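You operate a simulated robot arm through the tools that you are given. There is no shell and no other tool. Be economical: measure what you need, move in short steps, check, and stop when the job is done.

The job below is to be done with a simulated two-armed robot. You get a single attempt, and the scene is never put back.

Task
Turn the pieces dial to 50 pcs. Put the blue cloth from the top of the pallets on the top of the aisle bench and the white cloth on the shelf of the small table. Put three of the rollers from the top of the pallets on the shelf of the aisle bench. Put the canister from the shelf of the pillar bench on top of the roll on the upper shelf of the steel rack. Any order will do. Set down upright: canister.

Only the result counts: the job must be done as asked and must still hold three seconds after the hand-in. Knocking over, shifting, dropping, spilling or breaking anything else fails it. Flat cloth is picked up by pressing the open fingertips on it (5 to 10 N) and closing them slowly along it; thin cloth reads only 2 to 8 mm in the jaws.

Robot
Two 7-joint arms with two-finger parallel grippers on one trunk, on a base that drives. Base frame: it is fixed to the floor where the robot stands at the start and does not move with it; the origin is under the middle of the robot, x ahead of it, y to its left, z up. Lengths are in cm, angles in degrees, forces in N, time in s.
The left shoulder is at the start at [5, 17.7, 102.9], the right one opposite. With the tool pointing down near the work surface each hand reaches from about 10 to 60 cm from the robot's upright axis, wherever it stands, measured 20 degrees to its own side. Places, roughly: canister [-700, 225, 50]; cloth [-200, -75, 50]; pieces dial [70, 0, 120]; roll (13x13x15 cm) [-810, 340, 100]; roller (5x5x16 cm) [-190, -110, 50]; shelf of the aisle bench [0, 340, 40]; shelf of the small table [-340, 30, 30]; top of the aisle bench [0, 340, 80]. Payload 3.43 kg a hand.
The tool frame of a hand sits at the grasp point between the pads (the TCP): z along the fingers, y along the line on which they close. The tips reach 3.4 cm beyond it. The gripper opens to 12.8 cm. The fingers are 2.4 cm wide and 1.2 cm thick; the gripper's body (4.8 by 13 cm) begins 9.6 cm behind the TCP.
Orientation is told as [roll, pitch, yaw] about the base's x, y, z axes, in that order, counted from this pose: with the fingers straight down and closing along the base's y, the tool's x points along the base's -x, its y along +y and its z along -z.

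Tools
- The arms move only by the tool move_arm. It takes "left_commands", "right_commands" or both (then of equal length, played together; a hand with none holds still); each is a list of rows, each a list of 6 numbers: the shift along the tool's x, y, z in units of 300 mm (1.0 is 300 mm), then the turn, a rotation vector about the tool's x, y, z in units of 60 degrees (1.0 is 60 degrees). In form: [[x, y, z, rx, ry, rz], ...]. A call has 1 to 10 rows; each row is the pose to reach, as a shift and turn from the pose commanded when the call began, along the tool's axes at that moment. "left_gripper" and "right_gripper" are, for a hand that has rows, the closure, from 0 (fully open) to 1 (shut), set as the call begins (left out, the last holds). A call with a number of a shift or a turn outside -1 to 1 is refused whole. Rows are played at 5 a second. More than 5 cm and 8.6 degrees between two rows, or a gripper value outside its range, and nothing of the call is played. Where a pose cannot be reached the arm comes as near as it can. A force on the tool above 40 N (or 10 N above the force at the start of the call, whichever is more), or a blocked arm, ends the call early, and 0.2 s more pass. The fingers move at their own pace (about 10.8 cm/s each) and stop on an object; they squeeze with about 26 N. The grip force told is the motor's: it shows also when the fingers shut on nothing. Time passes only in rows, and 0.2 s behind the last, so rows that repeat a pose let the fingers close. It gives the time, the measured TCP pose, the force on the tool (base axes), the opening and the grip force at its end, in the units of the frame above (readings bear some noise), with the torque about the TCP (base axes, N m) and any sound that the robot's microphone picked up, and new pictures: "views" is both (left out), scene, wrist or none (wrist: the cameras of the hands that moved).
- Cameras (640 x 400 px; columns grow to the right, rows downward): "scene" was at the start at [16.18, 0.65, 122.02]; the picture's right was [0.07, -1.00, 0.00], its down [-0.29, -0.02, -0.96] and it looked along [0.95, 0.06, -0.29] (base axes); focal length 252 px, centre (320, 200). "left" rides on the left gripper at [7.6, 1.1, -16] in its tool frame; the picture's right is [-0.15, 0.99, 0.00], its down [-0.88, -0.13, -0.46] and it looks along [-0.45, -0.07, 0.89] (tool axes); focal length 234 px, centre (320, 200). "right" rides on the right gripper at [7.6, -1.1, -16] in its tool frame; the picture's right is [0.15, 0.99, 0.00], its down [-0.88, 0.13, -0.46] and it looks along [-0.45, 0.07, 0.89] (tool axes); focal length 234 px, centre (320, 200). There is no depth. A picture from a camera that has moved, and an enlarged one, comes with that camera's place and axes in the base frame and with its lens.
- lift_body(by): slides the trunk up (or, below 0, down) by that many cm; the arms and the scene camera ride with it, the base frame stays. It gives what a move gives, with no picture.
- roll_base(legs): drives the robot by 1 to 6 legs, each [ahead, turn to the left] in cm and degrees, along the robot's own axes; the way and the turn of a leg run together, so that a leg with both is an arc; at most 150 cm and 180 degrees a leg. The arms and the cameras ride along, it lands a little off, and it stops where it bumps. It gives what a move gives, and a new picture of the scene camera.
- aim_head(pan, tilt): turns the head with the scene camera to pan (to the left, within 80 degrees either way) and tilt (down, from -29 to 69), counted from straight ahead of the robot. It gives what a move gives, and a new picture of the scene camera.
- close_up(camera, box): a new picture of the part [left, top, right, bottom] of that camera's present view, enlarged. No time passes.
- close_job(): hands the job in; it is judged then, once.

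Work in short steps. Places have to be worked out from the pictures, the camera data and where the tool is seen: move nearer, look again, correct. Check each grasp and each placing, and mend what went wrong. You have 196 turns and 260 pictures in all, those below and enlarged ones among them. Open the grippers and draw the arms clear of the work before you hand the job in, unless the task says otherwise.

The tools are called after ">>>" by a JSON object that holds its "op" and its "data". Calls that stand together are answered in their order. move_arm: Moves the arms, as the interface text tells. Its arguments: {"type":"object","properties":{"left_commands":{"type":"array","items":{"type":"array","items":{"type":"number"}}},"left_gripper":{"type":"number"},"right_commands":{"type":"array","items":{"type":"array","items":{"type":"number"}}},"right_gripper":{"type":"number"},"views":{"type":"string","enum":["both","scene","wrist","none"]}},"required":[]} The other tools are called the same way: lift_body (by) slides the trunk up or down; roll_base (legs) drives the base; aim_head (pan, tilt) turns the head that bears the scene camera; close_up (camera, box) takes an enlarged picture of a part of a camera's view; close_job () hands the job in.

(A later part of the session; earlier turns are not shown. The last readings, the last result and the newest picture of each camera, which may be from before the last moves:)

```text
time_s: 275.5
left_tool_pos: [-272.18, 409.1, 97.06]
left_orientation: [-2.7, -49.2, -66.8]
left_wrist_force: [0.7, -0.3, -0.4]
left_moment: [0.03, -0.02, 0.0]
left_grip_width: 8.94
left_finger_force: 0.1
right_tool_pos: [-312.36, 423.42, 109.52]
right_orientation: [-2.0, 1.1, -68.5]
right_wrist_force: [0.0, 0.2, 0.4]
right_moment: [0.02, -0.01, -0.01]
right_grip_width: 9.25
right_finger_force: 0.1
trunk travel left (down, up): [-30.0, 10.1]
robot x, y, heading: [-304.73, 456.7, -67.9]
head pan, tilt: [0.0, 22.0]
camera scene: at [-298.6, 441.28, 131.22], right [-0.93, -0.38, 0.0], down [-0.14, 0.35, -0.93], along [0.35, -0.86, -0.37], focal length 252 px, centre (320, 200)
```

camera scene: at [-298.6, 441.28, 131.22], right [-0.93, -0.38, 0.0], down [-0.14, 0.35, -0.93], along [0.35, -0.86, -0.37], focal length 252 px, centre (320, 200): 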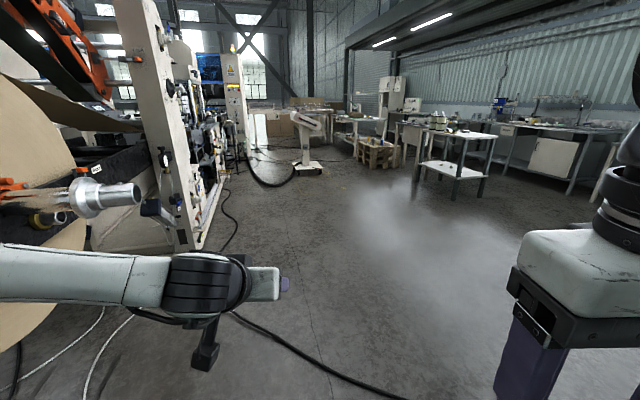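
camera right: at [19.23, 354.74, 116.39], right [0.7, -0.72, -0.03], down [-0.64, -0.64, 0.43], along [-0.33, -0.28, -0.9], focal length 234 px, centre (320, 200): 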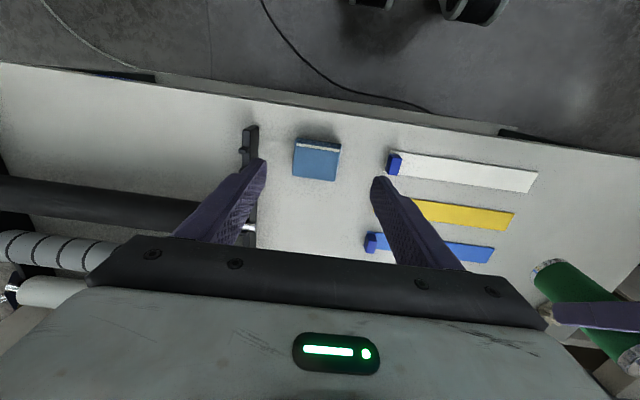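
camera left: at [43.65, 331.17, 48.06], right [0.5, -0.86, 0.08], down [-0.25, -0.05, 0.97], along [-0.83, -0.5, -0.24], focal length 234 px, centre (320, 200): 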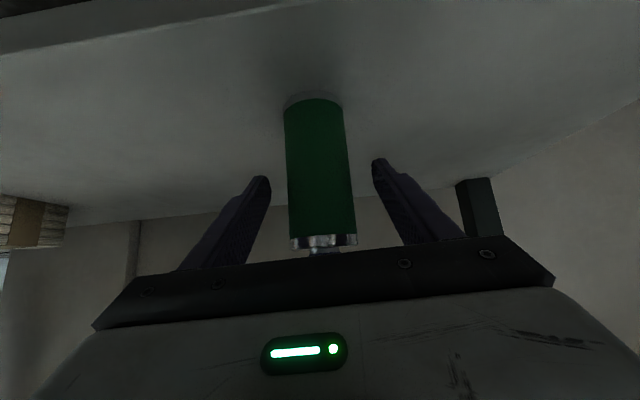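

Clear path ahead; I keep away from the roll axle on the left and drive south.

>>> {"op": "roll_base", "data": {"legs": [[0, -17], [120, 0], [0, 7.6], [150, 0], [150, 0], [0, 21.6]]}}

```text
time_s: 298.3
left_tool_pos: [-184.49, 5.43, 97.11]
left_orientation: [-2.7, -49.2, -54.3]
left_wrist_force: [0.5, 0.5, 0.2]
left_moment: [-0.02, -0.02, 0.01]
left_grip_width: 8.95
left_finger_force: 0.2
right_tool_pos: [-226.79, 10.68, 109.55]
right_orientation: [-1.9, 1.0, -55.8]
right_wrist_force: [0.2, -0.4, -0.3]
right_moment: [0.02, 0.02, 0.01]
right_grip_width: 9.22
right_finger_force: 0.0
trunk travel left (down, up): [-30.0, 10.1]
robot x, y, heading: [-226.42, 44.17, -54.9]
head pan, tilt: [0.0, 22.0]
camera scene: at [-217.26, 31.16, 131.22], right [-0.82, -0.57, 0.0], down [-0.21, 0.31, -0.93], along [0.53, -0.76, -0.37], focal length 252 px, centre (320, 200)
```

scene: 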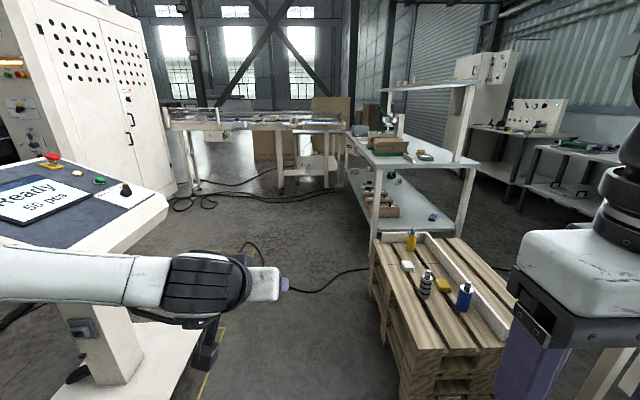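

The console even shows "Ready 50 pcs". I go to the stand in front of the pallets for the yellow and blue rollers.

>>> {"op": "roll_base", "data": {"legs": [[0, 3], [125, 0], [0, -92], [12, 0]]}}

>>> {"op": "aim_head", "data": {"pan": 0, "tilt": 52}}

```text
time_s: 309.6
left_tool_pos: [-198.38, -102.4, 97.12]
left_orientation: [-2.7, -49.2, -141.7]
left_wrist_force: [-0.6, 1.1, 0.2]
left_moment: [0.02, -0.03, 0.01]
left_grip_width: 8.96
left_finger_force: 0.0
right_tool_pos: [-195.11, -59.87, 109.51]
right_orientation: [-2.0, 1.1, -143.3]
right_wrist_force: [-0.5, -0.6, 0.8]
right_moment: [0.0, -0.02, -0.02]
right_grip_width: 9.19
right_finger_force: 0.1
trunk travel left (down, up): [-30.0, 10.1]
robot x, y, heading: [-161.32, -58.6, -142.3]
head pan, tilt: [0.0, 22.0]
camera scene: at [-174.37, -68.49, 131.21], right [-0.61, 0.79, 0.0], down [0.3, 0.23, -0.93], along [-0.74, -0.56, -0.38], focal length 252 px, centre (320, 200)
```

scene: 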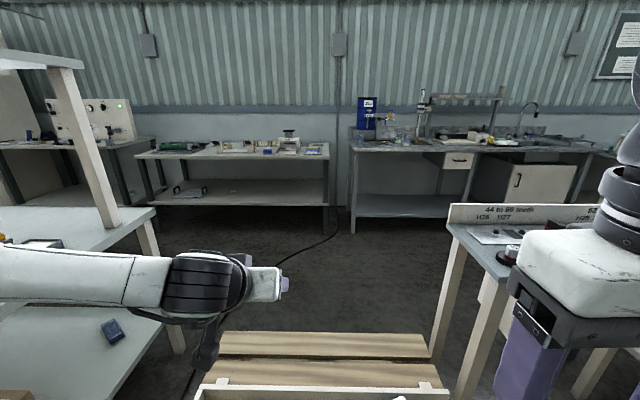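

```text
time_s: 310.5
left_tool_pos: [-198.32, -102.27, 97.07]
left_orientation: [-2.6, -49.3, -141.8]
left_wrist_force: [-0.2, 0.0, -0.5]
left_moment: [-0.02, -0.03, 0.01]
left_grip_width: 8.96
left_finger_force: 0.1
right_tool_pos: [-195.06, -59.82, 109.47]
right_orientation: [-2.0, 1.0, -143.2]
right_wrist_force: [0.7, 0.1, -0.2]
right_moment: [0.01, -0.03, 0.02]
right_grip_width: 9.22
right_finger_force: 0.1
trunk travel left (down, up): [-30.0, 10.1]
robot x, y, heading: [-161.5, -58.58, -142.6]
head pan, tilt: [0.0, 52.0]
camera scene: at [-172.9, -67.37, 126.73], right [-0.61, 0.79, 0.0], down [0.63, 0.48, -0.62], along [-0.49, -0.37, -0.79], focal length 252 px, centre (320, 200)
```

scene: 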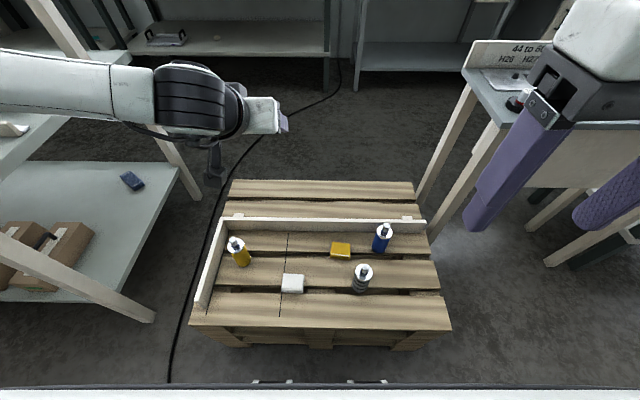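

Yellow is at about (-186.3,-111), blue at (-219.2,-76.5). I drive 4 cm ahead and lower the trunk.

>>> {"op": "roll_base", "data": {"legs": [[4, 0]]}}

>>> {"op": "lift_body", "data": {"by": -28}}

```text
time_s: 311.5
left_tool_pos: [-200.57, -104.25, 96.95]
left_orientation: [-2.6, -49.2, -141.6]
left_wrist_force: [-0.1, -0.6, 0.2]
left_moment: [-0.04, -0.02, 0.01]
left_grip_width: 8.97
left_finger_force: 0.1
right_tool_pos: [-197.41, -61.52, 109.64]
right_orientation: [-2.0, 1.1, -143.3]
right_wrist_force: [0.8, -0.2, -0.6]
right_moment: [-0.01, 0.01, -0.01]
right_grip_width: 9.24
right_finger_force: 0.2
trunk travel left (down, up): [-30.0, 10.1]
robot x, y, heading: [-163.6, -60.26, -142.6]
head pan, tilt: [0.0, 52.0]
stopped in leg 1: the robot was blocked; the commanded pose is now the measured one
camera scene: at [-175.21, -69.14, 126.74], right [-0.61, 0.79, 0.0], down [0.63, 0.48, -0.62], along [-0.49, -0.37, -0.79], focal length 252 px, centre (320, 200)
```

scene: 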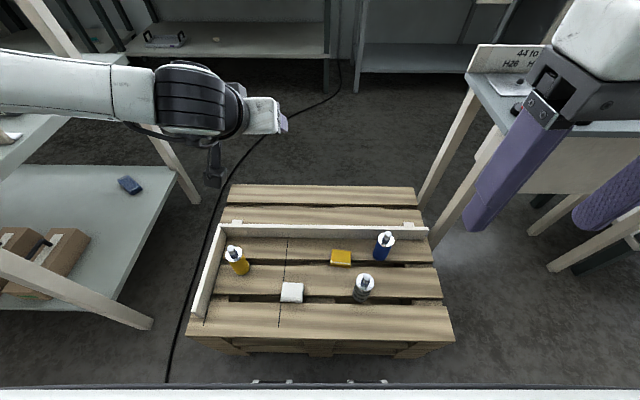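

```text
time_s: 314.4
left_tool_pos: [-200.72, -104.2, 69.14]
left_orientation: [-2.6, -49.2, -141.6]
left_wrist_force: [0.3, -1.2, 0.4]
left_moment: [0.01, 0.02, 0.0]
left_grip_width: 8.97
left_finger_force: 0.0
right_tool_pos: [-197.48, -61.72, 81.44]
right_orientation: [-2.0, 1.1, -143.2]
right_wrist_force: [-0.1, 0.2, -0.4]
right_moment: [-0.02, -0.02, 0.01]
right_grip_width: 9.23
right_finger_force: 0.3
trunk travel left (down, up): [-2.0, 38.1]
robot x, y, heading: [-163.49, -60.5, -142.7]
head pan, tilt: [0.0, 52.0]
```

The base touched the pallets' front; nothing moved visibly. I back off 1.5 cm and check the scene.

>>> {"op": "roll_base", "data": {"legs": [[-1.5, 0]]}}

```text
time_s: 315.1
left_tool_pos: [-199.58, -103.34, 69.01]
left_orientation: [-2.6, -49.1, -141.6]
left_wrist_force: [0.1, -0.3, 0.3]
left_moment: [0.01, -0.01, 0.01]
left_grip_width: 8.96
left_finger_force: 0.0
right_tool_pos: [-196.32, -60.74, 81.43]
right_orientation: [-1.9, 1.1, -143.2]
right_wrist_force: [-0.2, 0.0, -0.4]
right_moment: [0.01, 0.01, -0.01]
right_grip_width: 9.23
right_finger_force: 0.1
trunk travel left (down, up): [-2.0, 38.1]
robot x, y, heading: [-162.55, -59.56, -142.7]
head pan, tilt: [0.0, 52.0]
camera scene: at [-174.07, -68.27, 98.72], right [-0.61, 0.79, 0.0], down [0.63, 0.48, -0.62], along [-0.49, -0.37, -0.79], focal length 252 px, centre (320, 200)
```

scene: 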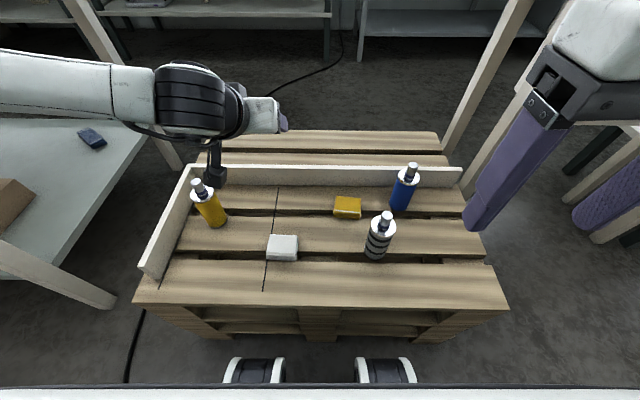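

I move the left hand back-left above the yellow roller's front and down to its pre-grasp.

>>> {"op": "move_arm", "data": {"left_commands": [[0.064, 0.095, -0.074, 0, 0, 0], [0.129, 0.189, -0.149, 0, 0, 0], [0.193, 0.284, -0.223, 0, 0, 0], [0.258, 0.378, -0.298, 0, 0, 0], [0.322, 0.473, -0.372, 0, 0, 0], [0.411, 0.473, -0.295, 0, 0, 0], [0.5, 0.473, -0.218, 0, 0, 0], [0.589, 0.473, -0.141, 0, 0, 0]], "left_gripper": 0.3, "views": "both"}}

```text
time_s: 316.9
left_tool_pos: [-180.28, -106.91, 59.76]
left_orientation: [-2.6, -49.3, -141.5]
left_wrist_force: [-0.2, 0.6, -0.3]
left_moment: [-0.01, -0.02, 0.03]
left_grip_width: 8.94
left_finger_force: 0.1
left hand out of reach, approached as far as the arm can: row 4, 5, 6, 7, 8
right_tool_pos: [-196.37, -60.65, 81.55]
right_orientation: [-2.0, 1.2, -143.2]
right_wrist_force: [-0.5, -0.2, -0.3]
right_moment: [0.0, 0.01, 0.0]
right_grip_width: 9.24
right_finger_force: 0.0
trunk travel left (down, up): [-2.0, 38.1]
robot x, y, heading: [-162.58, -59.7, -142.8]
head pan, tilt: [0.0, 52.0]
camera scene: at [-174.07, -68.27, 98.72], right [-0.61, 0.79, 0.0], down [0.63, 0.48, -0.62], along [-0.49, -0.37, -0.79], focal length 252 px, centre (320, 200)
camera left: at [-165.87, -97.85, 64.21], right [0.51, -0.85, 0.08], down [-0.25, -0.06, 0.97], along [-0.82, -0.52, -0.24], focal length 234 px, centre (320, 200)
```

scene: 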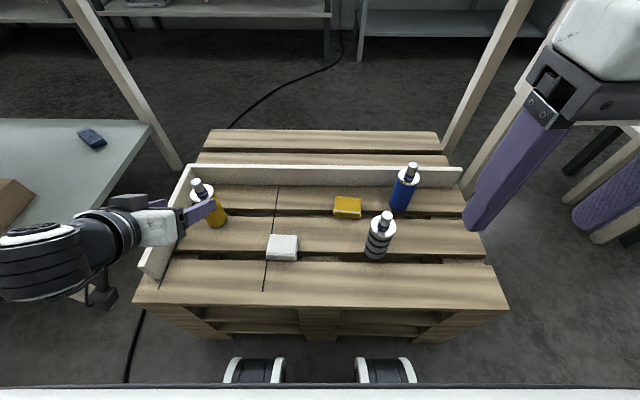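
left: 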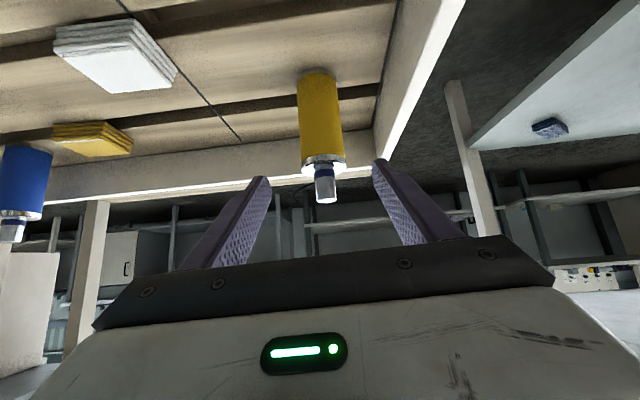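

The roller is centred between the fingers. I slide in to the grasp height.

>>> {"op": "move_arm", "data": {"left_commands": [[0.02, 0, 0.095, 0, 0, 0], [0.04, 0, 0.19, 0, 0, 0], [0.06, 0, 0.285, 0, 0, 0], [0.08, 0, 0.381, 0, 0, 0]], "views": "wrist"}}

```text
time_s: 317.9
left_tool_pos: [-182.32, -106.06, 58.98]
left_orientation: [-2.0, -49.7, -144.9]
left_wrist_force: [-0.2, -0.4, 0.1]
left_moment: [0.0, 0.02, -0.03]
left_grip_width: 8.95
left_finger_force: 0.0
left hand out of reach, approached as far as the arm can: row 1, 2, 3, 4
right_tool_pos: [-196.32, -60.67, 81.41]
right_orientation: [-2.0, 1.0, -143.2]
right_wrist_force: [0.6, -0.3, 0.5]
right_moment: [-0.02, -0.03, -0.03]
right_grip_width: 9.21
right_finger_force: 0.1
trunk travel left (down, up): [-2.0, 38.1]
robot x, y, heading: [-162.84, -59.63, -142.7]
head pan, tilt: [0.0, 52.0]
camera left: at [-167.37, -97.72, 63.51], right [0.47, -0.88, 0.09], down [-0.24, -0.03, 0.97], along [-0.85, -0.47, -0.23], focal length 234 px, centre (320, 200)
```

left: 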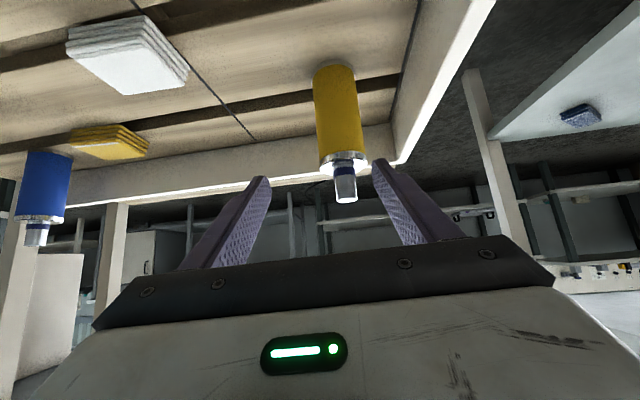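

The straight-ahead pose is limited this far left. I yaw the hand 25° outward, which suits the left arm better, in place.

>>> {"op": "move_arm", "data": {"left_commands": [[-0.02, 0, -0.05, -0.08, 0, -0.068], [-0.03, 0, -0.08, -0.16, 0, -0.136], [-0.03, 0, -0.08, -0.24, 0, -0.204], [-0.03, 0, -0.08, -0.32, 0, -0.272]], "views": "both"}}

```text
time_s: 318.9
left_tool_pos: [-181.3, -105.6, 61.16]
left_orientation: [-1.9, -49.2, -119.7]
left_wrist_force: [0.0, -0.3, -0.2]
left_moment: [-0.02, 0.02, 0.01]
left_grip_width: 9.0
left_finger_force: 0.1
left hand out of reach, approached as far as the arm can: row 1, 2
right_tool_pos: [-196.26, -60.74, 81.51]
right_orientation: [-2.1, 1.1, -143.2]
right_wrist_force: [-0.3, -0.6, -0.4]
right_moment: [-0.02, 0.02, 0.01]
right_grip_width: 9.23
right_finger_force: 0.0
trunk travel left (down, up): [-2.0, 38.1]
robot x, y, heading: [-162.38, -59.12, -142.5]
head pan, tilt: [0.0, 52.0]
camera scene: at [-174.07, -68.27, 98.72], right [-0.61, 0.79, 0.0], down [0.63, 0.48, -0.62], along [-0.49, -0.37, -0.79], focal length 252 px, centre (320, 200)
camera left: at [-171.37, -91.63, 65.79], right [0.8, -0.6, 0.09], down [-0.21, -0.14, 0.97], along [-0.56, -0.79, -0.24], focal length 234 px, centre (320, 200)
```

scene: 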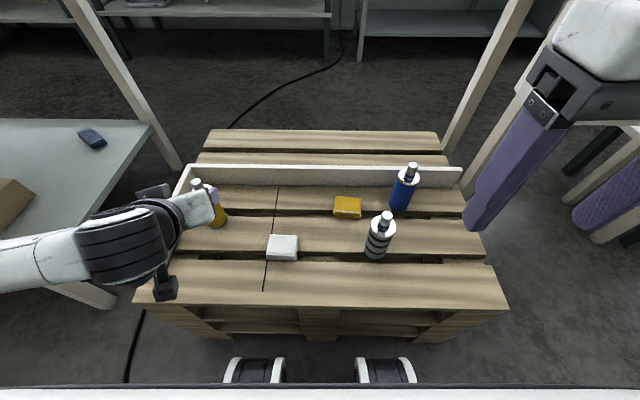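
left: 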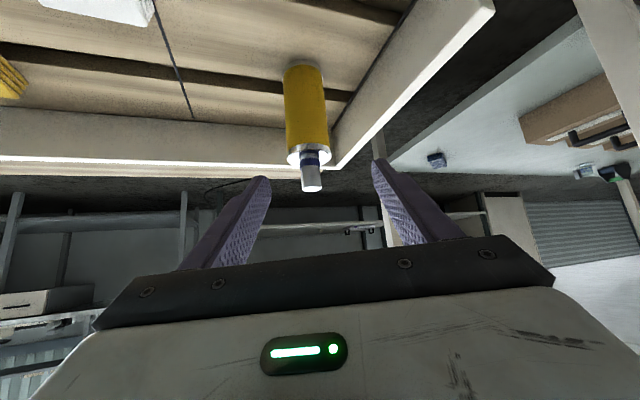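

The arm is comfortable now. I narrow the opening to 7.5 cm (the side board is near) and slide in at z 52.

>>> {"op": "move_arm", "data": {"left_commands": [[0.015, -0.043, 0.076, 0, 0, 0], [0.03, -0.043, 0.153, 0, 0, 0], [0.045, -0.043, 0.23, 0, 0, 0], [0.06, -0.043, 0.306, 0, 0, 0], [0.075, -0.043, 0.382, 0, 0, 0]], "left_gripper": 0.41, "views": "both"}}

```text
time_s: 320.1
left_tool_pos: [-186.11, -110.91, 52.12]
left_orientation: [-2.0, -49.2, -119.8]
left_wrist_force: [0.7, -0.4, 0.5]
left_moment: [0.0, -0.01, -0.01]
left_grip_width: 7.54
left_finger_force: 0.1
right_tool_pos: [-196.31, -60.79, 81.53]
right_orientation: [-2.0, 1.1, -143.1]
right_wrist_force: [0.4, 0.7, 0.2]
right_moment: [0.02, 0.0, 0.02]
right_grip_width: 9.25
right_finger_force: 0.1
trunk travel left (down, up): [-2.0, 38.1]
robot x, y, heading: [-162.56, -59.5, -142.3]
head pan, tilt: [0.0, 52.0]
camera scene: at [-174.07, -68.27, 98.72], right [-0.61, 0.79, 0.0], down [0.63, 0.48, -0.62], along [-0.49, -0.37, -0.79], focal length 252 px, centre (320, 200)
camera left: at [-176.23, -96.98, 56.65], right [0.8, -0.6, 0.09], down [-0.21, -0.14, 0.97], along [-0.56, -0.79, -0.24], focal length 234 px, centre (320, 200)
```

scene: 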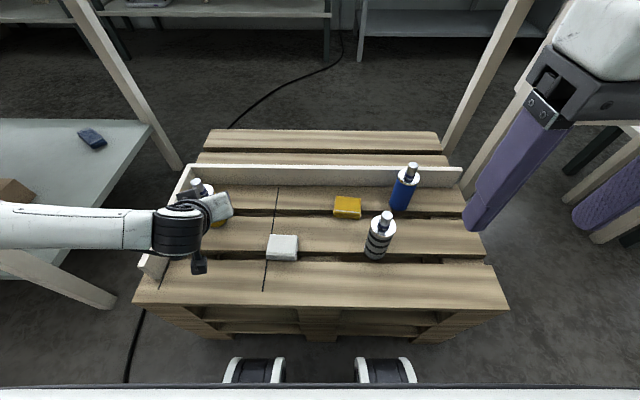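
left: 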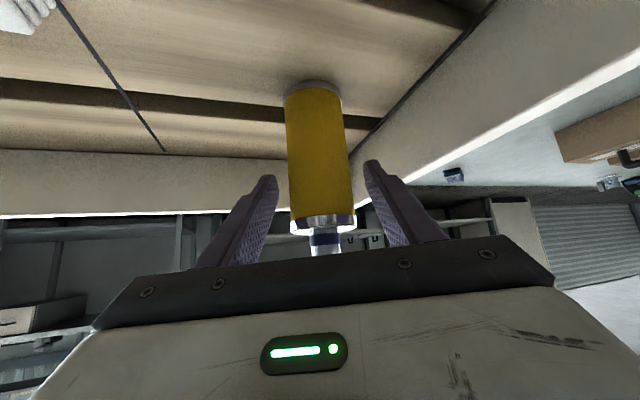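

Centred on the yellow roller; I close.

>>> {"op": "move_arm", "data": {"left_commands": [[0, 0, 0, 0, 0, 0], [0, 0, 0, 0, 0, 0], [0, 0, 0, 0, 0, 0], [0, 0, 0, 0, 0, 0]], "left_gripper": 1.0, "views": "none"}}

>>> {"op": "move_arm", "data": {"left_commands": [[-0.05, 0, -0.043, 0, 0, 0], [-0.14, 0, -0.12, 0, 0, 0], [-0.23, 0, -0.197, 0, 0, 0], [-0.32, 0, -0.275, 0, 0, 0], [-0.4, 0, -0.343, 0, 0, 0], [-0.48, 0, -0.41, 0, 0, 0]], "views": "both"}}

```text
time_s: 321.1
left_tool_pos: [-186.1, -110.92, 52.14]
left_orientation: [-1.9, -49.1, -119.9]
left_wrist_force: [0.3, -3.2, 0.1]
left_moment: [-0.2, -0.15, -0.05]
left_grip_width: 4.97
left_finger_force: 26.3
right_tool_pos: [-196.26, -60.78, 81.54]
right_orientation: [-2.1, 1.1, -143.2]
right_wrist_force: [0.6, 0.1, -0.2]
right_moment: [0.01, 0.01, 0.03]
right_grip_width: 9.2
right_finger_force: 0.1
trunk travel left (down, up): [-2.0, 38.1]
robot x, y, heading: [-162.59, -59.68, -142.9]
head pan, tilt: [0.0, 52.0]
```

```text
time_s: 322.5
left_tool_pos: [-185.9, -111.17, 71.14]
left_orientation: [-1.8, -49.1, -120.0]
left_wrist_force: [-0.1, 0.0, -3.5]
left_moment: [0.02, 0.02, -0.01]
left_grip_width: 4.94
left_finger_force: 26.1
right_tool_pos: [-196.41, -60.7, 81.55]
right_orientation: [-2.0, 1.0, -143.2]
right_wrist_force: [-0.2, -0.1, 0.4]
right_moment: [-0.01, 0.02, 0.01]
right_grip_width: 9.21
right_finger_force: 0.1
trunk travel left (down, up): [-2.0, 38.1]
robot x, y, heading: [-162.53, -59.94, -142.4]
head pan, tilt: [0.0, 52.0]
camera scene: at [-174.08, -68.29, 98.71], right [-0.61, 0.79, 0.0], down [0.63, 0.48, -0.62], along [-0.49, -0.37, -0.79], focal length 252 px, centre (320, 200)
camera left: at [-176.02, -97.28, 75.65], right [0.8, -0.6, 0.09], down [-0.21, -0.14, 0.97], along [-0.57, -0.79, -0.24], focal length 234 px, centre (320, 200)
```

scene: 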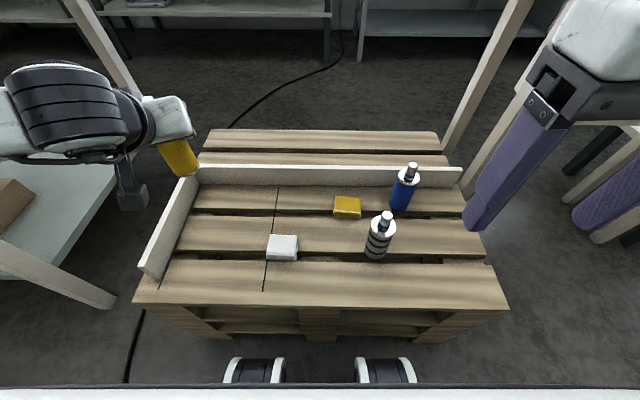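
left: 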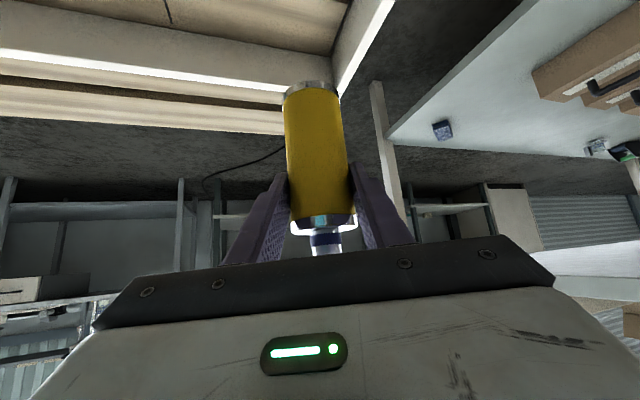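

Yellow is lifted. Now the right hand: I pitch it -50° and bring it to a pre-grasp in front of the blue roller, clear of the striped one.

>>> {"op": "move_arm", "data": {"right_commands": [[-0.082, -0.007, 0.092, 0, -0.119, 0], [-0.164, -0.014, 0.185, 0, -0.238, 0], [-0.246, -0.021, 0.277, 0, -0.357, 0], [-0.328, -0.028, 0.37, 0, -0.476, 0], [-0.41, -0.036, 0.462, 0, -0.595, 0], [-0.492, -0.043, 0.555, 0, -0.714, 0], [-0.574, -0.05, 0.647, 0, -0.833, 0]], "right_gripper": 0.35, "views": "both"}}

```text
time_s: 324.1
left_tool_pos: [-186.02, -111.3, 71.09]
left_orientation: [-2.0, -49.1, -119.9]
left_wrist_force: [0.5, 0.9, -2.6]
left_moment: [0.01, -0.02, 0.03]
left_grip_width: 4.91
left_finger_force: 25.8
right_tool_pos: [-210.92, -69.04, 61.81]
right_orientation: [-3.0, -48.7, -140.9]
right_wrist_force: [0.2, 0.3, 0.0]
right_moment: [0.02, -0.04, -0.01]
right_grip_width: 8.31
right_finger_force: 0.0
right hand out of reach, approached as far as the arm can: row 5, 6
trunk travel left (down, up): [-2.0, 38.1]
robot x, y, heading: [-162.29, -59.29, -142.7]
head pan, tilt: [0.0, 52.0]
camera scene: at [-174.08, -68.29, 98.72], right [-0.61, 0.79, 0.0], down [0.63, 0.48, -0.62], along [-0.49, -0.37, -0.79], focal length 252 px, centre (320, 200)
camera right: at [-197.86, -58.17, 66.57], right [0.67, -0.73, -0.14], down [-0.09, -0.27, 0.96], along [-0.74, -0.63, -0.25], focal length 234 px, centre (320, 200)
```

scene: 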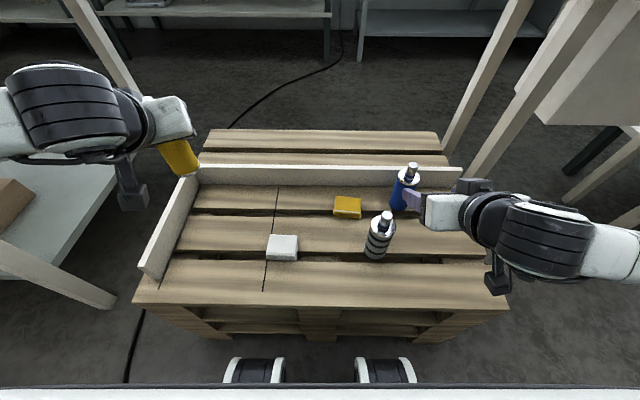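
right: 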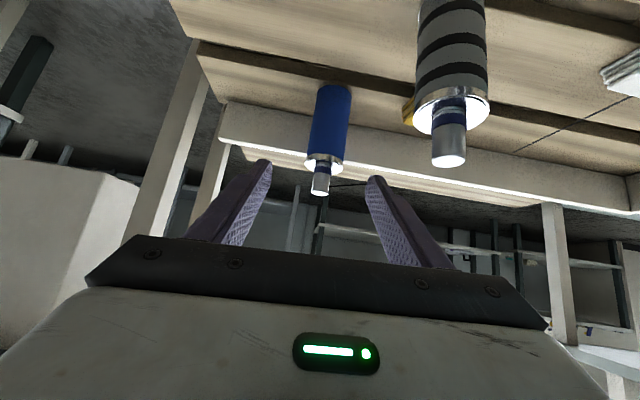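

Well centred on the blue roller. I slide in along the tool axis.

>>> {"op": "move_arm", "data": {"right_commands": [[-0.007, 0.01, 0.1, 0, 0, 0], [-0.015, 0.01, 0.2, 0, 0, 0], [-0.022, 0.01, 0.3, 0, 0, 0], [-0.03, 0.01, 0.4, 0, 0, 0], [-0.037, 0.01, 0.487, 0, 0, 0]], "views": "both"}}

```text
time_s: 325.3
left_tool_pos: [-185.95, -111.26, 71.12]
left_orientation: [-1.8, -49.2, -119.8]
left_wrist_force: [0.1, -0.5, -2.6]
left_moment: [0.04, 0.0, 0.0]
left_grip_width: 4.93
left_finger_force: 26.4
right_tool_pos: [-220.45, -76.19, 53.05]
right_orientation: [-3.1, -48.8, -140.9]
right_wrist_force: [-0.5, 0.3, -0.6]
right_moment: [-0.01, -0.01, 0.03]
right_grip_width: 8.32
right_finger_force: 0.1
trunk travel left (down, up): [-2.0, 38.1]
robot x, y, heading: [-162.32, -59.58, -142.6]
head pan, tilt: [0.0, 52.0]
camera scene: at [-174.08, -68.29, 98.72], right [-0.61, 0.79, 0.0], down [0.63, 0.48, -0.62], along [-0.49, -0.37, -0.79], focal length 252 px, centre (320, 200)
camera right: at [-207.5, -65.36, 57.9], right [0.67, -0.73, -0.15], down [-0.09, -0.27, 0.96], along [-0.74, -0.63, -0.25], focal length 234 px, centre (320, 200)
```

scene: 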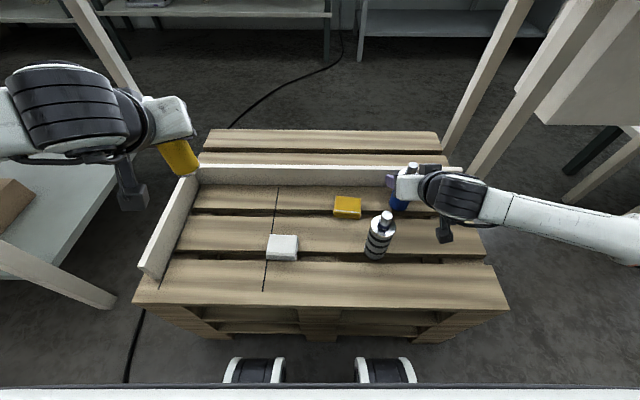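
right: 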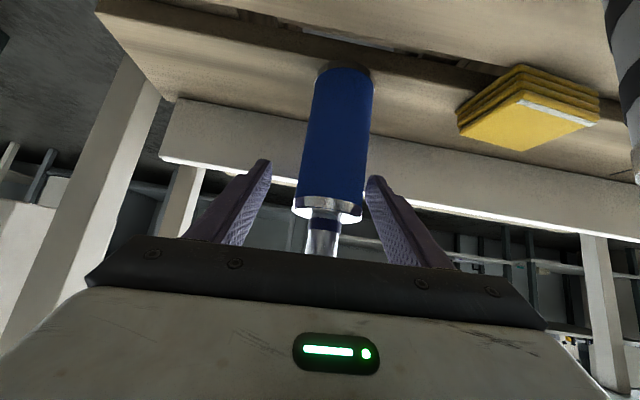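

I shift 0.5 cm, close on the blue roller and lift.

>>> {"op": "move_arm", "data": {"right_commands": [[0, 0.016, 0, 0, 0, 0]], "views": "none"}}

>>> {"op": "move_arm", "data": {"right_commands": [[0, 0, 0, 0, 0, 0], [0, 0, 0, 0, 0, 0], [0, 0, 0, 0, 0, 0], [0, 0, 0, 0, 0, 0]], "right_gripper": 1.0, "views": "none"}}

>>> {"op": "move_arm", "data": {"right_commands": [[-0.05, 0, -0.044, 0, 0, 0], [-0.14, 0, -0.123, 0, 0, 0], [-0.23, 0, -0.202, 0, 0, 0], [-0.32, 0, -0.281, 0, 0, 0], [-0.4, 0, -0.351, 0, 0, 0], [-0.476, 0, -0.418, 0, 0, 0]], "views": "both"}}

```text
time_s: 325.7
left_tool_pos: [-186.01, -111.29, 71.09]
left_orientation: [-1.9, -49.1, -119.9]
left_wrist_force: [-0.4, -0.2, -3.2]
left_moment: [0.05, -0.05, 0.01]
left_grip_width: 4.9
left_finger_force: 25.8
right_tool_pos: [-220.19, -76.69, 53.1]
right_orientation: [-3.0, -48.8, -141.0]
right_wrist_force: [0.4, -0.2, 0.5]
right_moment: [0.01, 0.01, -0.01]
right_grip_width: 8.34
right_finger_force: 0.0
trunk travel left (down, up): [-2.0, 38.1]
robot x, y, heading: [-162.54, -59.39, -142.4]
head pan, tilt: [0.0, 52.0]
```

```text
time_s: 326.7
left_tool_pos: [-185.98, -111.35, 71.09]
left_orientation: [-1.9, -49.1, -119.9]
left_wrist_force: [0.9, -0.3, -3.4]
left_moment: [0.04, -0.01, -0.01]
left_grip_width: 4.9
left_finger_force: 25.7
right_tool_pos: [-220.13, -76.56, 53.21]
right_orientation: [-2.9, -48.8, -140.8]
right_wrist_force: [1.8, -1.9, -0.4]
right_moment: [-0.31, -0.24, 0.02]
right_grip_width: 4.92
right_finger_force: 26.4
trunk travel left (down, up): [-2.0, 38.1]
robot x, y, heading: [-162.32, -59.48, -142.5]
head pan, tilt: [0.0, 52.0]
```

```text
time_s: 328.1
left_tool_pos: [-186.0, -111.19, 71.09]
left_orientation: [-2.0, -49.1, -119.9]
left_wrist_force: [-0.4, 0.1, -3.2]
left_moment: [0.01, -0.02, -0.03]
left_grip_width: 4.92
left_finger_force: 26.6
right_tool_pos: [-220.03, -77.04, 71.95]
right_orientation: [-3.0, -48.6, -140.9]
right_wrist_force: [0.1, 0.3, -3.6]
right_moment: [0.0, 0.0, -0.01]
right_grip_width: 4.92
right_finger_force: 25.9
trunk travel left (down, up): [-2.0, 38.1]
robot x, y, heading: [-162.27, -59.65, -142.8]
head pan, tilt: [0.0, 52.0]
camera scene: at [-174.11, -68.3, 98.71], right [-0.61, 0.79, 0.0], down [0.63, 0.48, -0.62], along [-0.49, -0.37, -0.79], focal length 252 px, centre (320, 200)
camera right: at [-206.96, -66.26, 76.8], right [0.67, -0.73, -0.14], down [-0.09, -0.27, 0.96], along [-0.74, -0.63, -0.25], focal length 234 px, centre (320, 200)
```

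scene: 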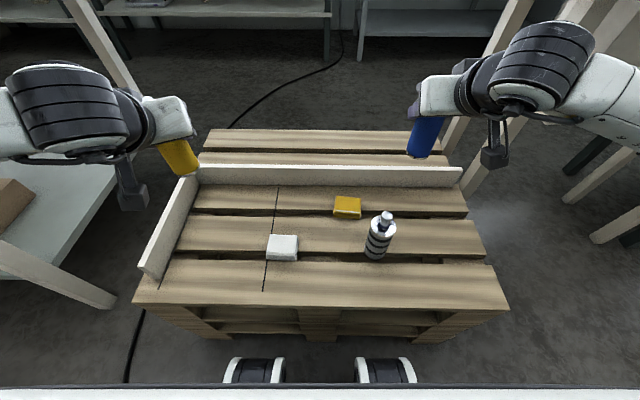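
right: 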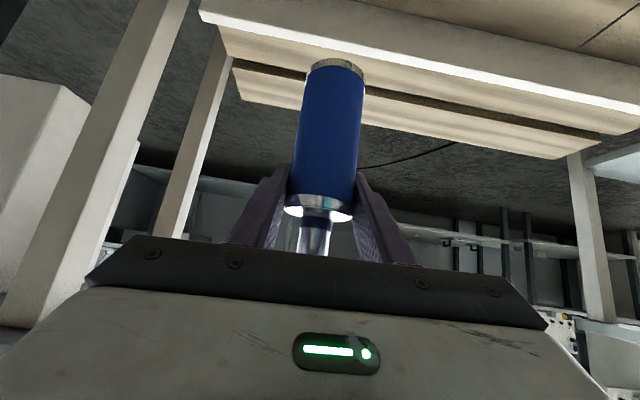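

Both rollers are held. I raise the trunk and retrace the way to the aisle bench.

>>> {"op": "lift_body", "data": {"by": 28}}

>>> {"op": "aim_head", "data": {"pan": 0, "tilt": 22}}

>>> {"op": "roll_base", "data": {"legs": [[-14, 0], [0, -89], [121, 0], [0, -25.6], [150, 0], [150, 0]]}}

```text
time_s: 331.0
left_tool_pos: [-185.98, -111.28, 99.11]
left_orientation: [-1.9, -49.1, -119.9]
left_wrist_force: [-0.7, 0.3, -3.6]
left_moment: [0.05, -0.02, -0.01]
left_grip_width: 4.91
left_finger_force: 25.6
right_tool_pos: [-219.99, -77.09, 100.02]
right_orientation: [-3.0, -48.8, -140.9]
right_wrist_force: [0.4, 0.2, -2.7]
right_moment: [0.02, -0.01, 0.02]
right_grip_width: 4.85
right_finger_force: 26.4
trunk travel left (down, up): [-30.0, 10.1]
robot x, y, heading: [-162.42, -59.5, -142.4]
head pan, tilt: [0.0, 52.0]
```

```text
time_s: 331.9
left_tool_pos: [-186.02, -111.32, 99.07]
left_orientation: [-1.9, -49.1, -119.9]
left_wrist_force: [0.7, 1.2, -3.4]
left_moment: [0.03, -0.02, 0.03]
left_grip_width: 4.88
left_finger_force: 26.3
right_tool_pos: [-220.05, -77.17, 99.99]
right_orientation: [-3.0, -48.8, -140.8]
right_wrist_force: [-0.3, 0.5, -2.7]
right_moment: [0.03, 0.0, 0.02]
right_grip_width: 4.85
right_finger_force: 26.6
trunk travel left (down, up): [-30.0, 10.1]
robot x, y, heading: [-162.23, -59.55, -142.7]
head pan, tilt: [0.0, 22.0]
camera scene: at [-175.53, -69.39, 131.2], right [-0.61, 0.79, 0.0], down [0.3, 0.23, -0.93], along [-0.74, -0.56, -0.38], focal length 252 px, centre (320, 200)
```

scene: 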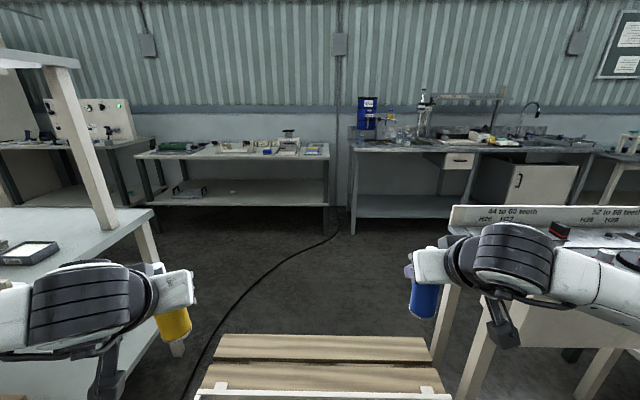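

```text
time_s: 358.2
left_tool_pos: [-338.23, 379.3, 99.09]
left_orientation: [-1.9, -49.1, 127.1]
left_wrist_force: [-0.7, 0.3, -3.0]
left_moment: [-0.03, -0.01, -0.04]
left_grip_width: 4.89
left_finger_force: 26.1
right_tool_pos: [-293.68, 397.29, 99.98]
right_orientation: [-2.9, -48.8, 106.1]
right_wrist_force: [0.1, -0.1, -3.0]
right_moment: [0.02, -0.04, -0.03]
right_grip_width: 4.8
right_finger_force: 26.1
trunk travel left (down, up): [-30.0, 10.1]
robot x, y, heading: [-300.04, 337.18, 104.4]
head pan, tilt: [0.0, 22.0]
camera scene: at [-304.1, 353.24, 131.21], right [0.97, 0.25, 0.0], down [0.09, -0.36, -0.93], along [-0.23, 0.9, -0.38], focal length 252 px, centre (320, 200)
```

scene: 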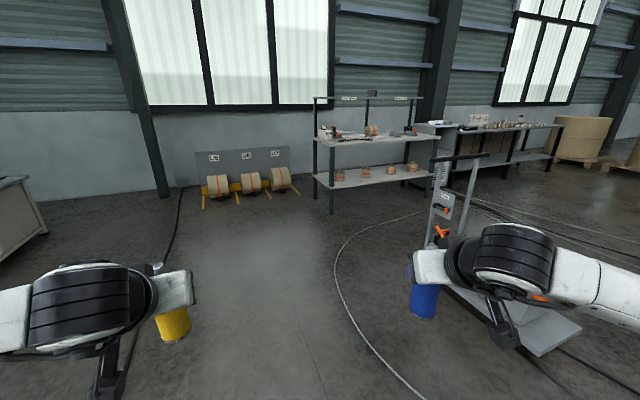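

Cart handle and wall bench are where I judged. I continue through the gap.

>>> {"op": "roll_base", "data": {"legs": [[0, -2], [140, 0], [68, 0], [0, -57.5], [90, 0], [0, -26.3]]}}

```text
time_s: 377.2
left_tool_pos: [-239.91, 645.25, 99.02]
left_orientation: [-2.0, -49.1, 40.8]
left_wrist_force: [0.1, -0.4, -3.1]
left_moment: [0.0, 0.04, 0.01]
left_grip_width: 4.91
left_finger_force: 26.5
right_tool_pos: [-219.02, 601.91, 100.04]
right_orientation: [-2.9, -48.8, 19.8]
right_wrist_force: [0.0, 0.0, -3.4]
right_moment: [0.01, -0.05, 0.03]
right_grip_width: 4.81
right_finger_force: 26.2
trunk travel left (down, up): [-30.0, 10.1]
robot x, y, heading: [-278.99, 603.98, 18.4]
head pan, tilt: [0.0, 22.0]
camera scene: at [-263.8, 609.36, 131.21], right [0.31, -0.95, 0.0], down [-0.36, -0.12, -0.93], along [0.88, 0.29, -0.38], focal length 252 px, centre (320, 200)
```

scene: 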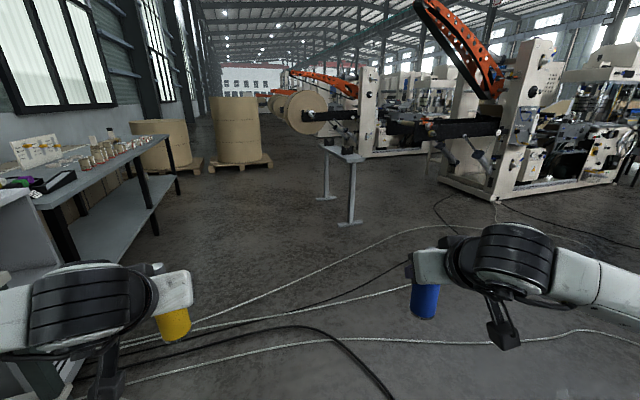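

I proceed to the aisle and alongside the bench.

>>> {"op": "roll_base", "data": {"legs": [[143, 0], [0, -66.6], [150, 0], [73, 0], [0, -5], [80, 0]]}}

```text
time_s: 402.0
left_tool_pos: [94.1, 388.74, 98.94]
left_orientation: [-1.9, -49.0, -31.8]
left_wrist_force: [-0.3, 0.7, -3.4]
left_moment: [0.04, -0.01, 0.01]
left_grip_width: 4.91
left_finger_force: 26.3
right_tool_pos: [58.84, 355.74, 100.02]
right_orientation: [-3.1, -48.8, -52.8]
right_wrist_force: [0.0, -0.1, -2.7]
right_moment: [0.02, -0.02, 0.01]
right_grip_width: 4.82
right_finger_force: 26.1
trunk travel left (down, up): [-30.0, 10.1]
robot x, y, heading: [43.1, 414.11, -54.6]
head pan, tilt: [0.0, 22.0]
camera scene: at [52.46, 400.65, 131.21], right [-0.81, -0.58, 0.0], down [-0.22, 0.31, -0.93], along [0.54, -0.75, -0.38], focal length 252 px, centre (320, 200)
```

scene: 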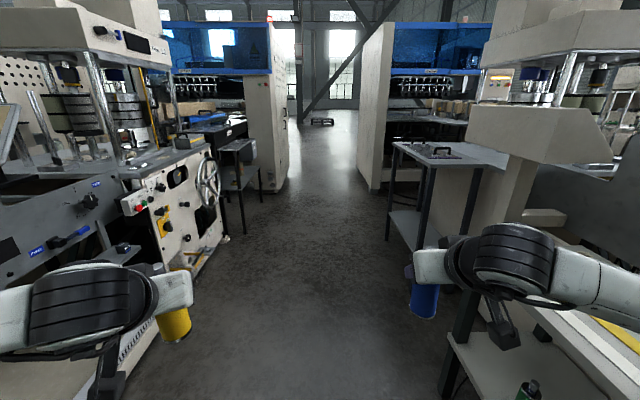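

I reposition to face the bench at about 80 cm distance, turned slightly so both rollers go in to the same depth.

>>> {"op": "roll_base", "data": {"legs": [[0, 38.6], [39.8, 0], [0, -136.8]]}}

>>> {"op": "lift_body", "data": {"by": -28}}

>>> {"op": "aim_head", "data": {"pan": 5, "tilt": 40}}

```text
time_s: 411.9
left_tool_pos: [50.77, 355.33, 99.03]
left_orientation: [-2.0, -49.0, -127.6]
left_wrist_force: [-0.9, -0.5, -3.0]
left_moment: [0.02, -0.01, 0.01]
left_grip_width: 4.92
left_finger_force: 25.6
right_tool_pos: [21.48, 393.81, 99.95]
right_orientation: [-3.0, -48.7, -148.6]
right_wrist_force: [0.3, -0.5, -3.0]
right_moment: [-0.02, -0.01, 0.01]
right_grip_width: 4.81
right_finger_force: 25.4
trunk travel left (down, up): [-30.0, 10.1]
robot x, y, heading: [80.93, 403.6, -150.2]
head pan, tilt: [0.0, 22.0]
camera scene: at [66.64, 395.38, 131.21], right [-0.5, 0.87, 0.0], down [0.33, 0.19, -0.93], along [-0.81, -0.46, -0.38], focal length 252 px, centre (320, 200)
```

scene: 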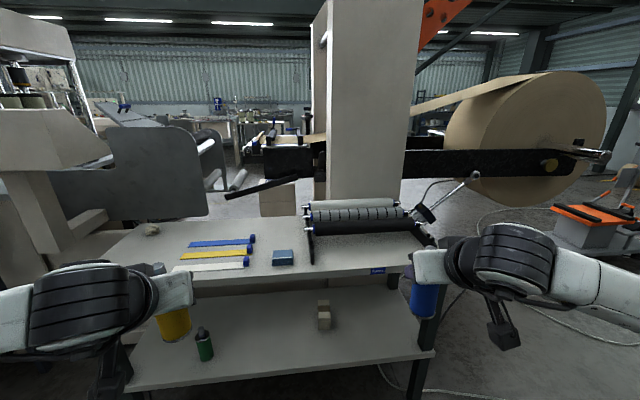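

```text
time_s: 414.7
left_tool_pos: [50.56, 355.36, 71.06]
left_orientation: [-1.9, -49.1, -127.7]
left_wrist_force: [0.6, 0.1, -3.0]
left_moment: [0.0, -0.03, 0.02]
left_grip_width: 4.89
left_finger_force: 26.0
right_tool_pos: [21.53, 393.71, 71.99]
right_orientation: [-3.0, -48.7, -148.6]
right_wrist_force: [-0.1, 0.1, -3.6]
right_moment: [-0.01, 0.01, 0.01]
right_grip_width: 4.81
right_finger_force: 26.7
trunk travel left (down, up): [-2.0, 38.1]
robot x, y, heading: [80.66, 403.43, -150.1]
head pan, tilt: [0.0, 22.0]
```

```text
time_s: 415.5
left_tool_pos: [50.69, 355.3, 71.0]
left_orientation: [-1.8, -49.0, -127.6]
left_wrist_force: [0.3, 1.0, -3.6]
left_moment: [0.03, -0.02, -0.01]
left_grip_width: 4.89
left_finger_force: 25.6
right_tool_pos: [21.47, 393.62, 71.98]
right_orientation: [-3.0, -48.8, -148.6]
right_wrist_force: [-0.7, 0.5, -3.5]
right_moment: [-0.01, 0.0, 0.0]
right_grip_width: 4.8
right_finger_force: 25.4
trunk travel left (down, up): [-2.0, 38.1]
robot x, y, heading: [81.18, 403.86, -150.2]
head pan, tilt: [5.0, 40.0]
camera scene: at [67.73, 395.15, 100.4], right [-0.57, 0.82, 0.0], down [0.53, 0.37, -0.77], along [-0.63, -0.44, -0.64], focal length 252 px, centre (320, 200)
```

scene: 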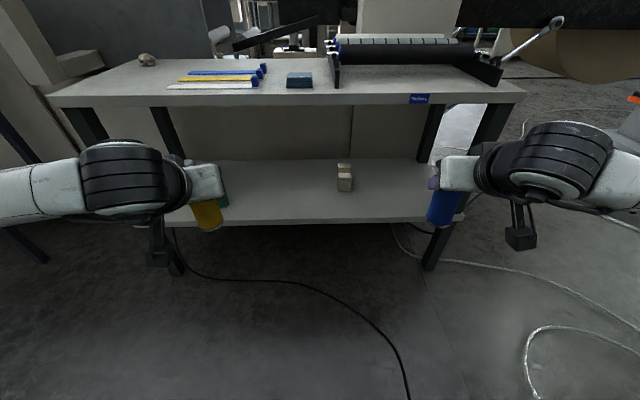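

Both rollers hang in front of the shelf. I lower both hands 24 cm and shift the right hand 5 cm left, away from the bench leg.

>>> {"op": "move_arm", "data": {"left_commands": [[0.086, 0, 0.075, 0, 0, 0], [0.172, 0, 0.15, 0, 0, 0], [0.259, 0, 0.225, 0, 0, 0], [0.345, 0, 0.3, 0, 0, 0], [0.431, 0, 0.375, 0, 0, 0], [0.518, 0, 0.45, 0, 0, 0], [0.604, 0, 0.525, 0, 0, 0]], "right_commands": [[0.086, 0.024, 0.075, 0, 0, 0], [0.172, 0.048, 0.15, 0, 0, 0], [0.259, 0.072, 0.225, 0, 0, 0], [0.345, 0.095, 0.3, 0, 0, 0], [0.431, 0.119, 0.375, 0, 0, 0], [0.518, 0.143, 0.45, 0, 0, 0], [0.604, 0.167, 0.525, 0, 0, 0]], "views": "scene"}}

```text
time_s: 417.1
left_tool_pos: [50.34, 355.27, 46.98]
left_orientation: [-1.9, -49.1, -127.6]
left_wrist_force: [0.1, -0.1, -3.0]
left_moment: [0.04, -0.02, -0.02]
left_grip_width: 4.91
left_finger_force: 25.9
right_tool_pos: [23.77, 390.07, 47.62]
right_orientation: [-3.0, -48.8, -148.5]
right_wrist_force: [0.4, 0.5, -3.3]
right_moment: [-0.05, 0.0, 0.0]
right_grip_width: 4.8
right_finger_force: 25.6
trunk travel left (down, up): [-2.0, 38.1]
robot x, y, heading: [80.89, 403.54, -150.1]
head pan, tilt: [5.0, 40.0]
camera scene: at [67.75, 395.15, 100.4], right [-0.57, 0.82, 0.0], down [0.53, 0.37, -0.77], along [-0.63, -0.44, -0.64], focal length 252 px, centre (320, 200)
```

scene: 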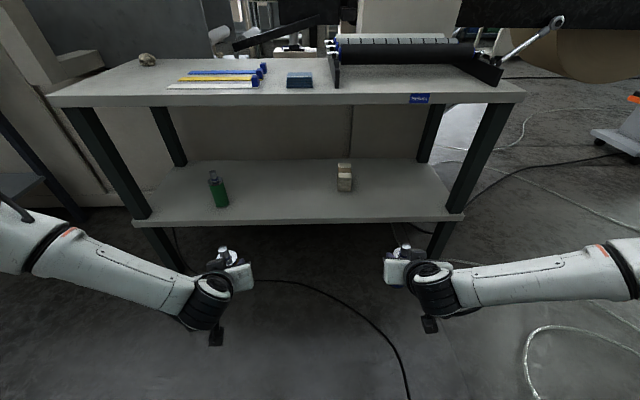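

The forearms lie too far sideways and would meet the bench legs. I bring both hands to about 12 cm either side of centre, pointing straight ahead, before driving in.

>>> {"op": "move_arm", "data": {"left_commands": [[0.008, -0.1, -0.01, 0.05, 0, 0.044], [0.017, -0.2, -0.019, 0.1, 0, 0.087], [0.025, -0.3, -0.029, 0.151, 0, 0.131], [0.034, -0.4, -0.038, 0.202, 0, 0.174], [0.042, -0.503, -0.048, 0.252, 0, 0.218]], "right_commands": [[0, 0.031, 0, 0, 0, 0], [0, 0.063, 0, 0, 0, 0], [0, 0.094, 0, 0, 0, 0], [0, 0.126, 0, 0, 0, 0], [0, 0.157, 0, 0, 0, 0]], "views": "scene"}}

```text
time_s: 418.3
left_tool_pos: [39.83, 366.67, 47.41]
left_orientation: [-1.8, -49.5, -147.7]
left_wrist_force: [0.0, -0.1, -3.8]
left_moment: [0.01, -0.08, -0.01]
left_grip_width: 4.9
left_finger_force: 26.2
right_tool_pos: [26.04, 385.88, 47.69]
right_orientation: [-3.1, -48.8, -148.6]
right_wrist_force: [0.1, -0.5, -3.1]
right_moment: [0.01, 0.0, -0.04]
right_grip_width: 4.81
right_finger_force: 25.9
trunk travel left (down, up): [-2.0, 38.1]
robot x, y, heading: [80.79, 403.32, -150.3]
head pan, tilt: [5.0, 40.0]
camera scene: at [67.73, 395.15, 100.39], right [-0.57, 0.82, 0.0], down [0.53, 0.37, -0.77], along [-0.63, -0.44, -0.64], focal length 252 px, centre (320, 200)
```

scene: 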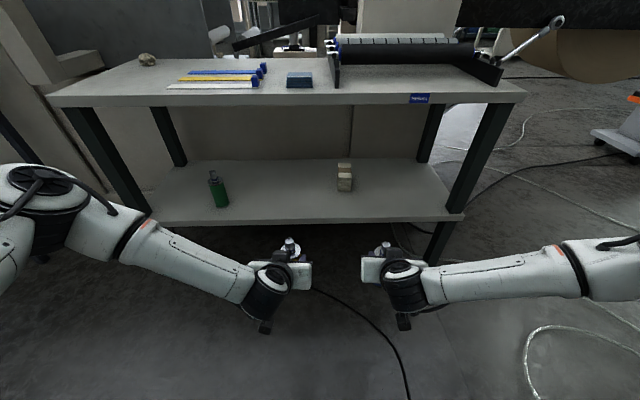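

Better. I extend both hands 5 cm further forward to gain clearance between the elbows and the bench.

>>> {"op": "move_arm", "data": {"left_commands": [[-0.055, 0, 0.063, 0, 0, 0], [-0.11, 0, 0.126, 0, 0, 0]], "right_commands": [[-0.055, 0.03, 0.063, 0, 0, 0], [-0.11, 0.06, 0.126, 0, 0, 0]], "views": "none"}}

>>> {"op": "aim_head", "data": {"pan": -25, "tilt": 42}}

```text
time_s: 418.9
left_tool_pos: [35.45, 364.09, 47.31]
left_orientation: [-1.9, -49.4, -147.7]
left_wrist_force: [0.6, 0.1, -3.4]
left_moment: [0.01, -0.03, -0.01]
left_grip_width: 4.9
left_finger_force: 25.6
right_tool_pos: [22.4, 381.68, 47.64]
right_orientation: [-3.0, -48.7, -148.5]
right_wrist_force: [0.5, -0.4, -3.0]
right_moment: [-0.01, 0.0, 0.02]
right_grip_width: 4.81
right_finger_force: 25.9
trunk travel left (down, up): [-2.0, 38.1]
robot x, y, heading: [81.34, 402.98, -150.3]
head pan, tilt: [5.0, 40.0]
```

```text
time_s: 419.9
left_tool_pos: [35.49, 364.21, 47.34]
left_orientation: [-1.9, -49.4, -147.6]
left_wrist_force: [-0.8, -0.6, -2.7]
left_moment: [0.02, -0.03, -0.01]
left_grip_width: 4.9
left_finger_force: 25.5
right_tool_pos: [22.4, 381.82, 47.65]
right_orientation: [-2.9, -48.8, -148.6]
right_wrist_force: [-0.2, -0.1, -3.8]
right_moment: [-0.01, -0.06, 0.03]
right_grip_width: 4.81
right_finger_force: 26.1
trunk travel left (down, up): [-2.0, 38.1]
robot x, y, heading: [80.99, 403.47, -150.2]
head pan, tilt: [-25.0, 42.0]
camera scene: at [66.38, 399.29, 100.1], right [-0.08, 1.0, 0.0], down [0.67, 0.06, -0.74], along [-0.74, -0.06, -0.67], focal length 252 px, centre (320, 200)
```

scene: 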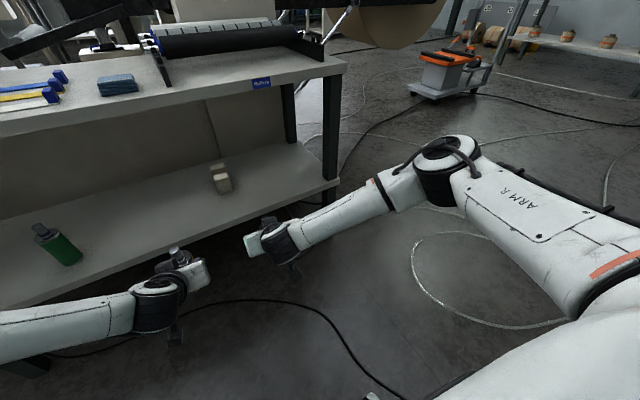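

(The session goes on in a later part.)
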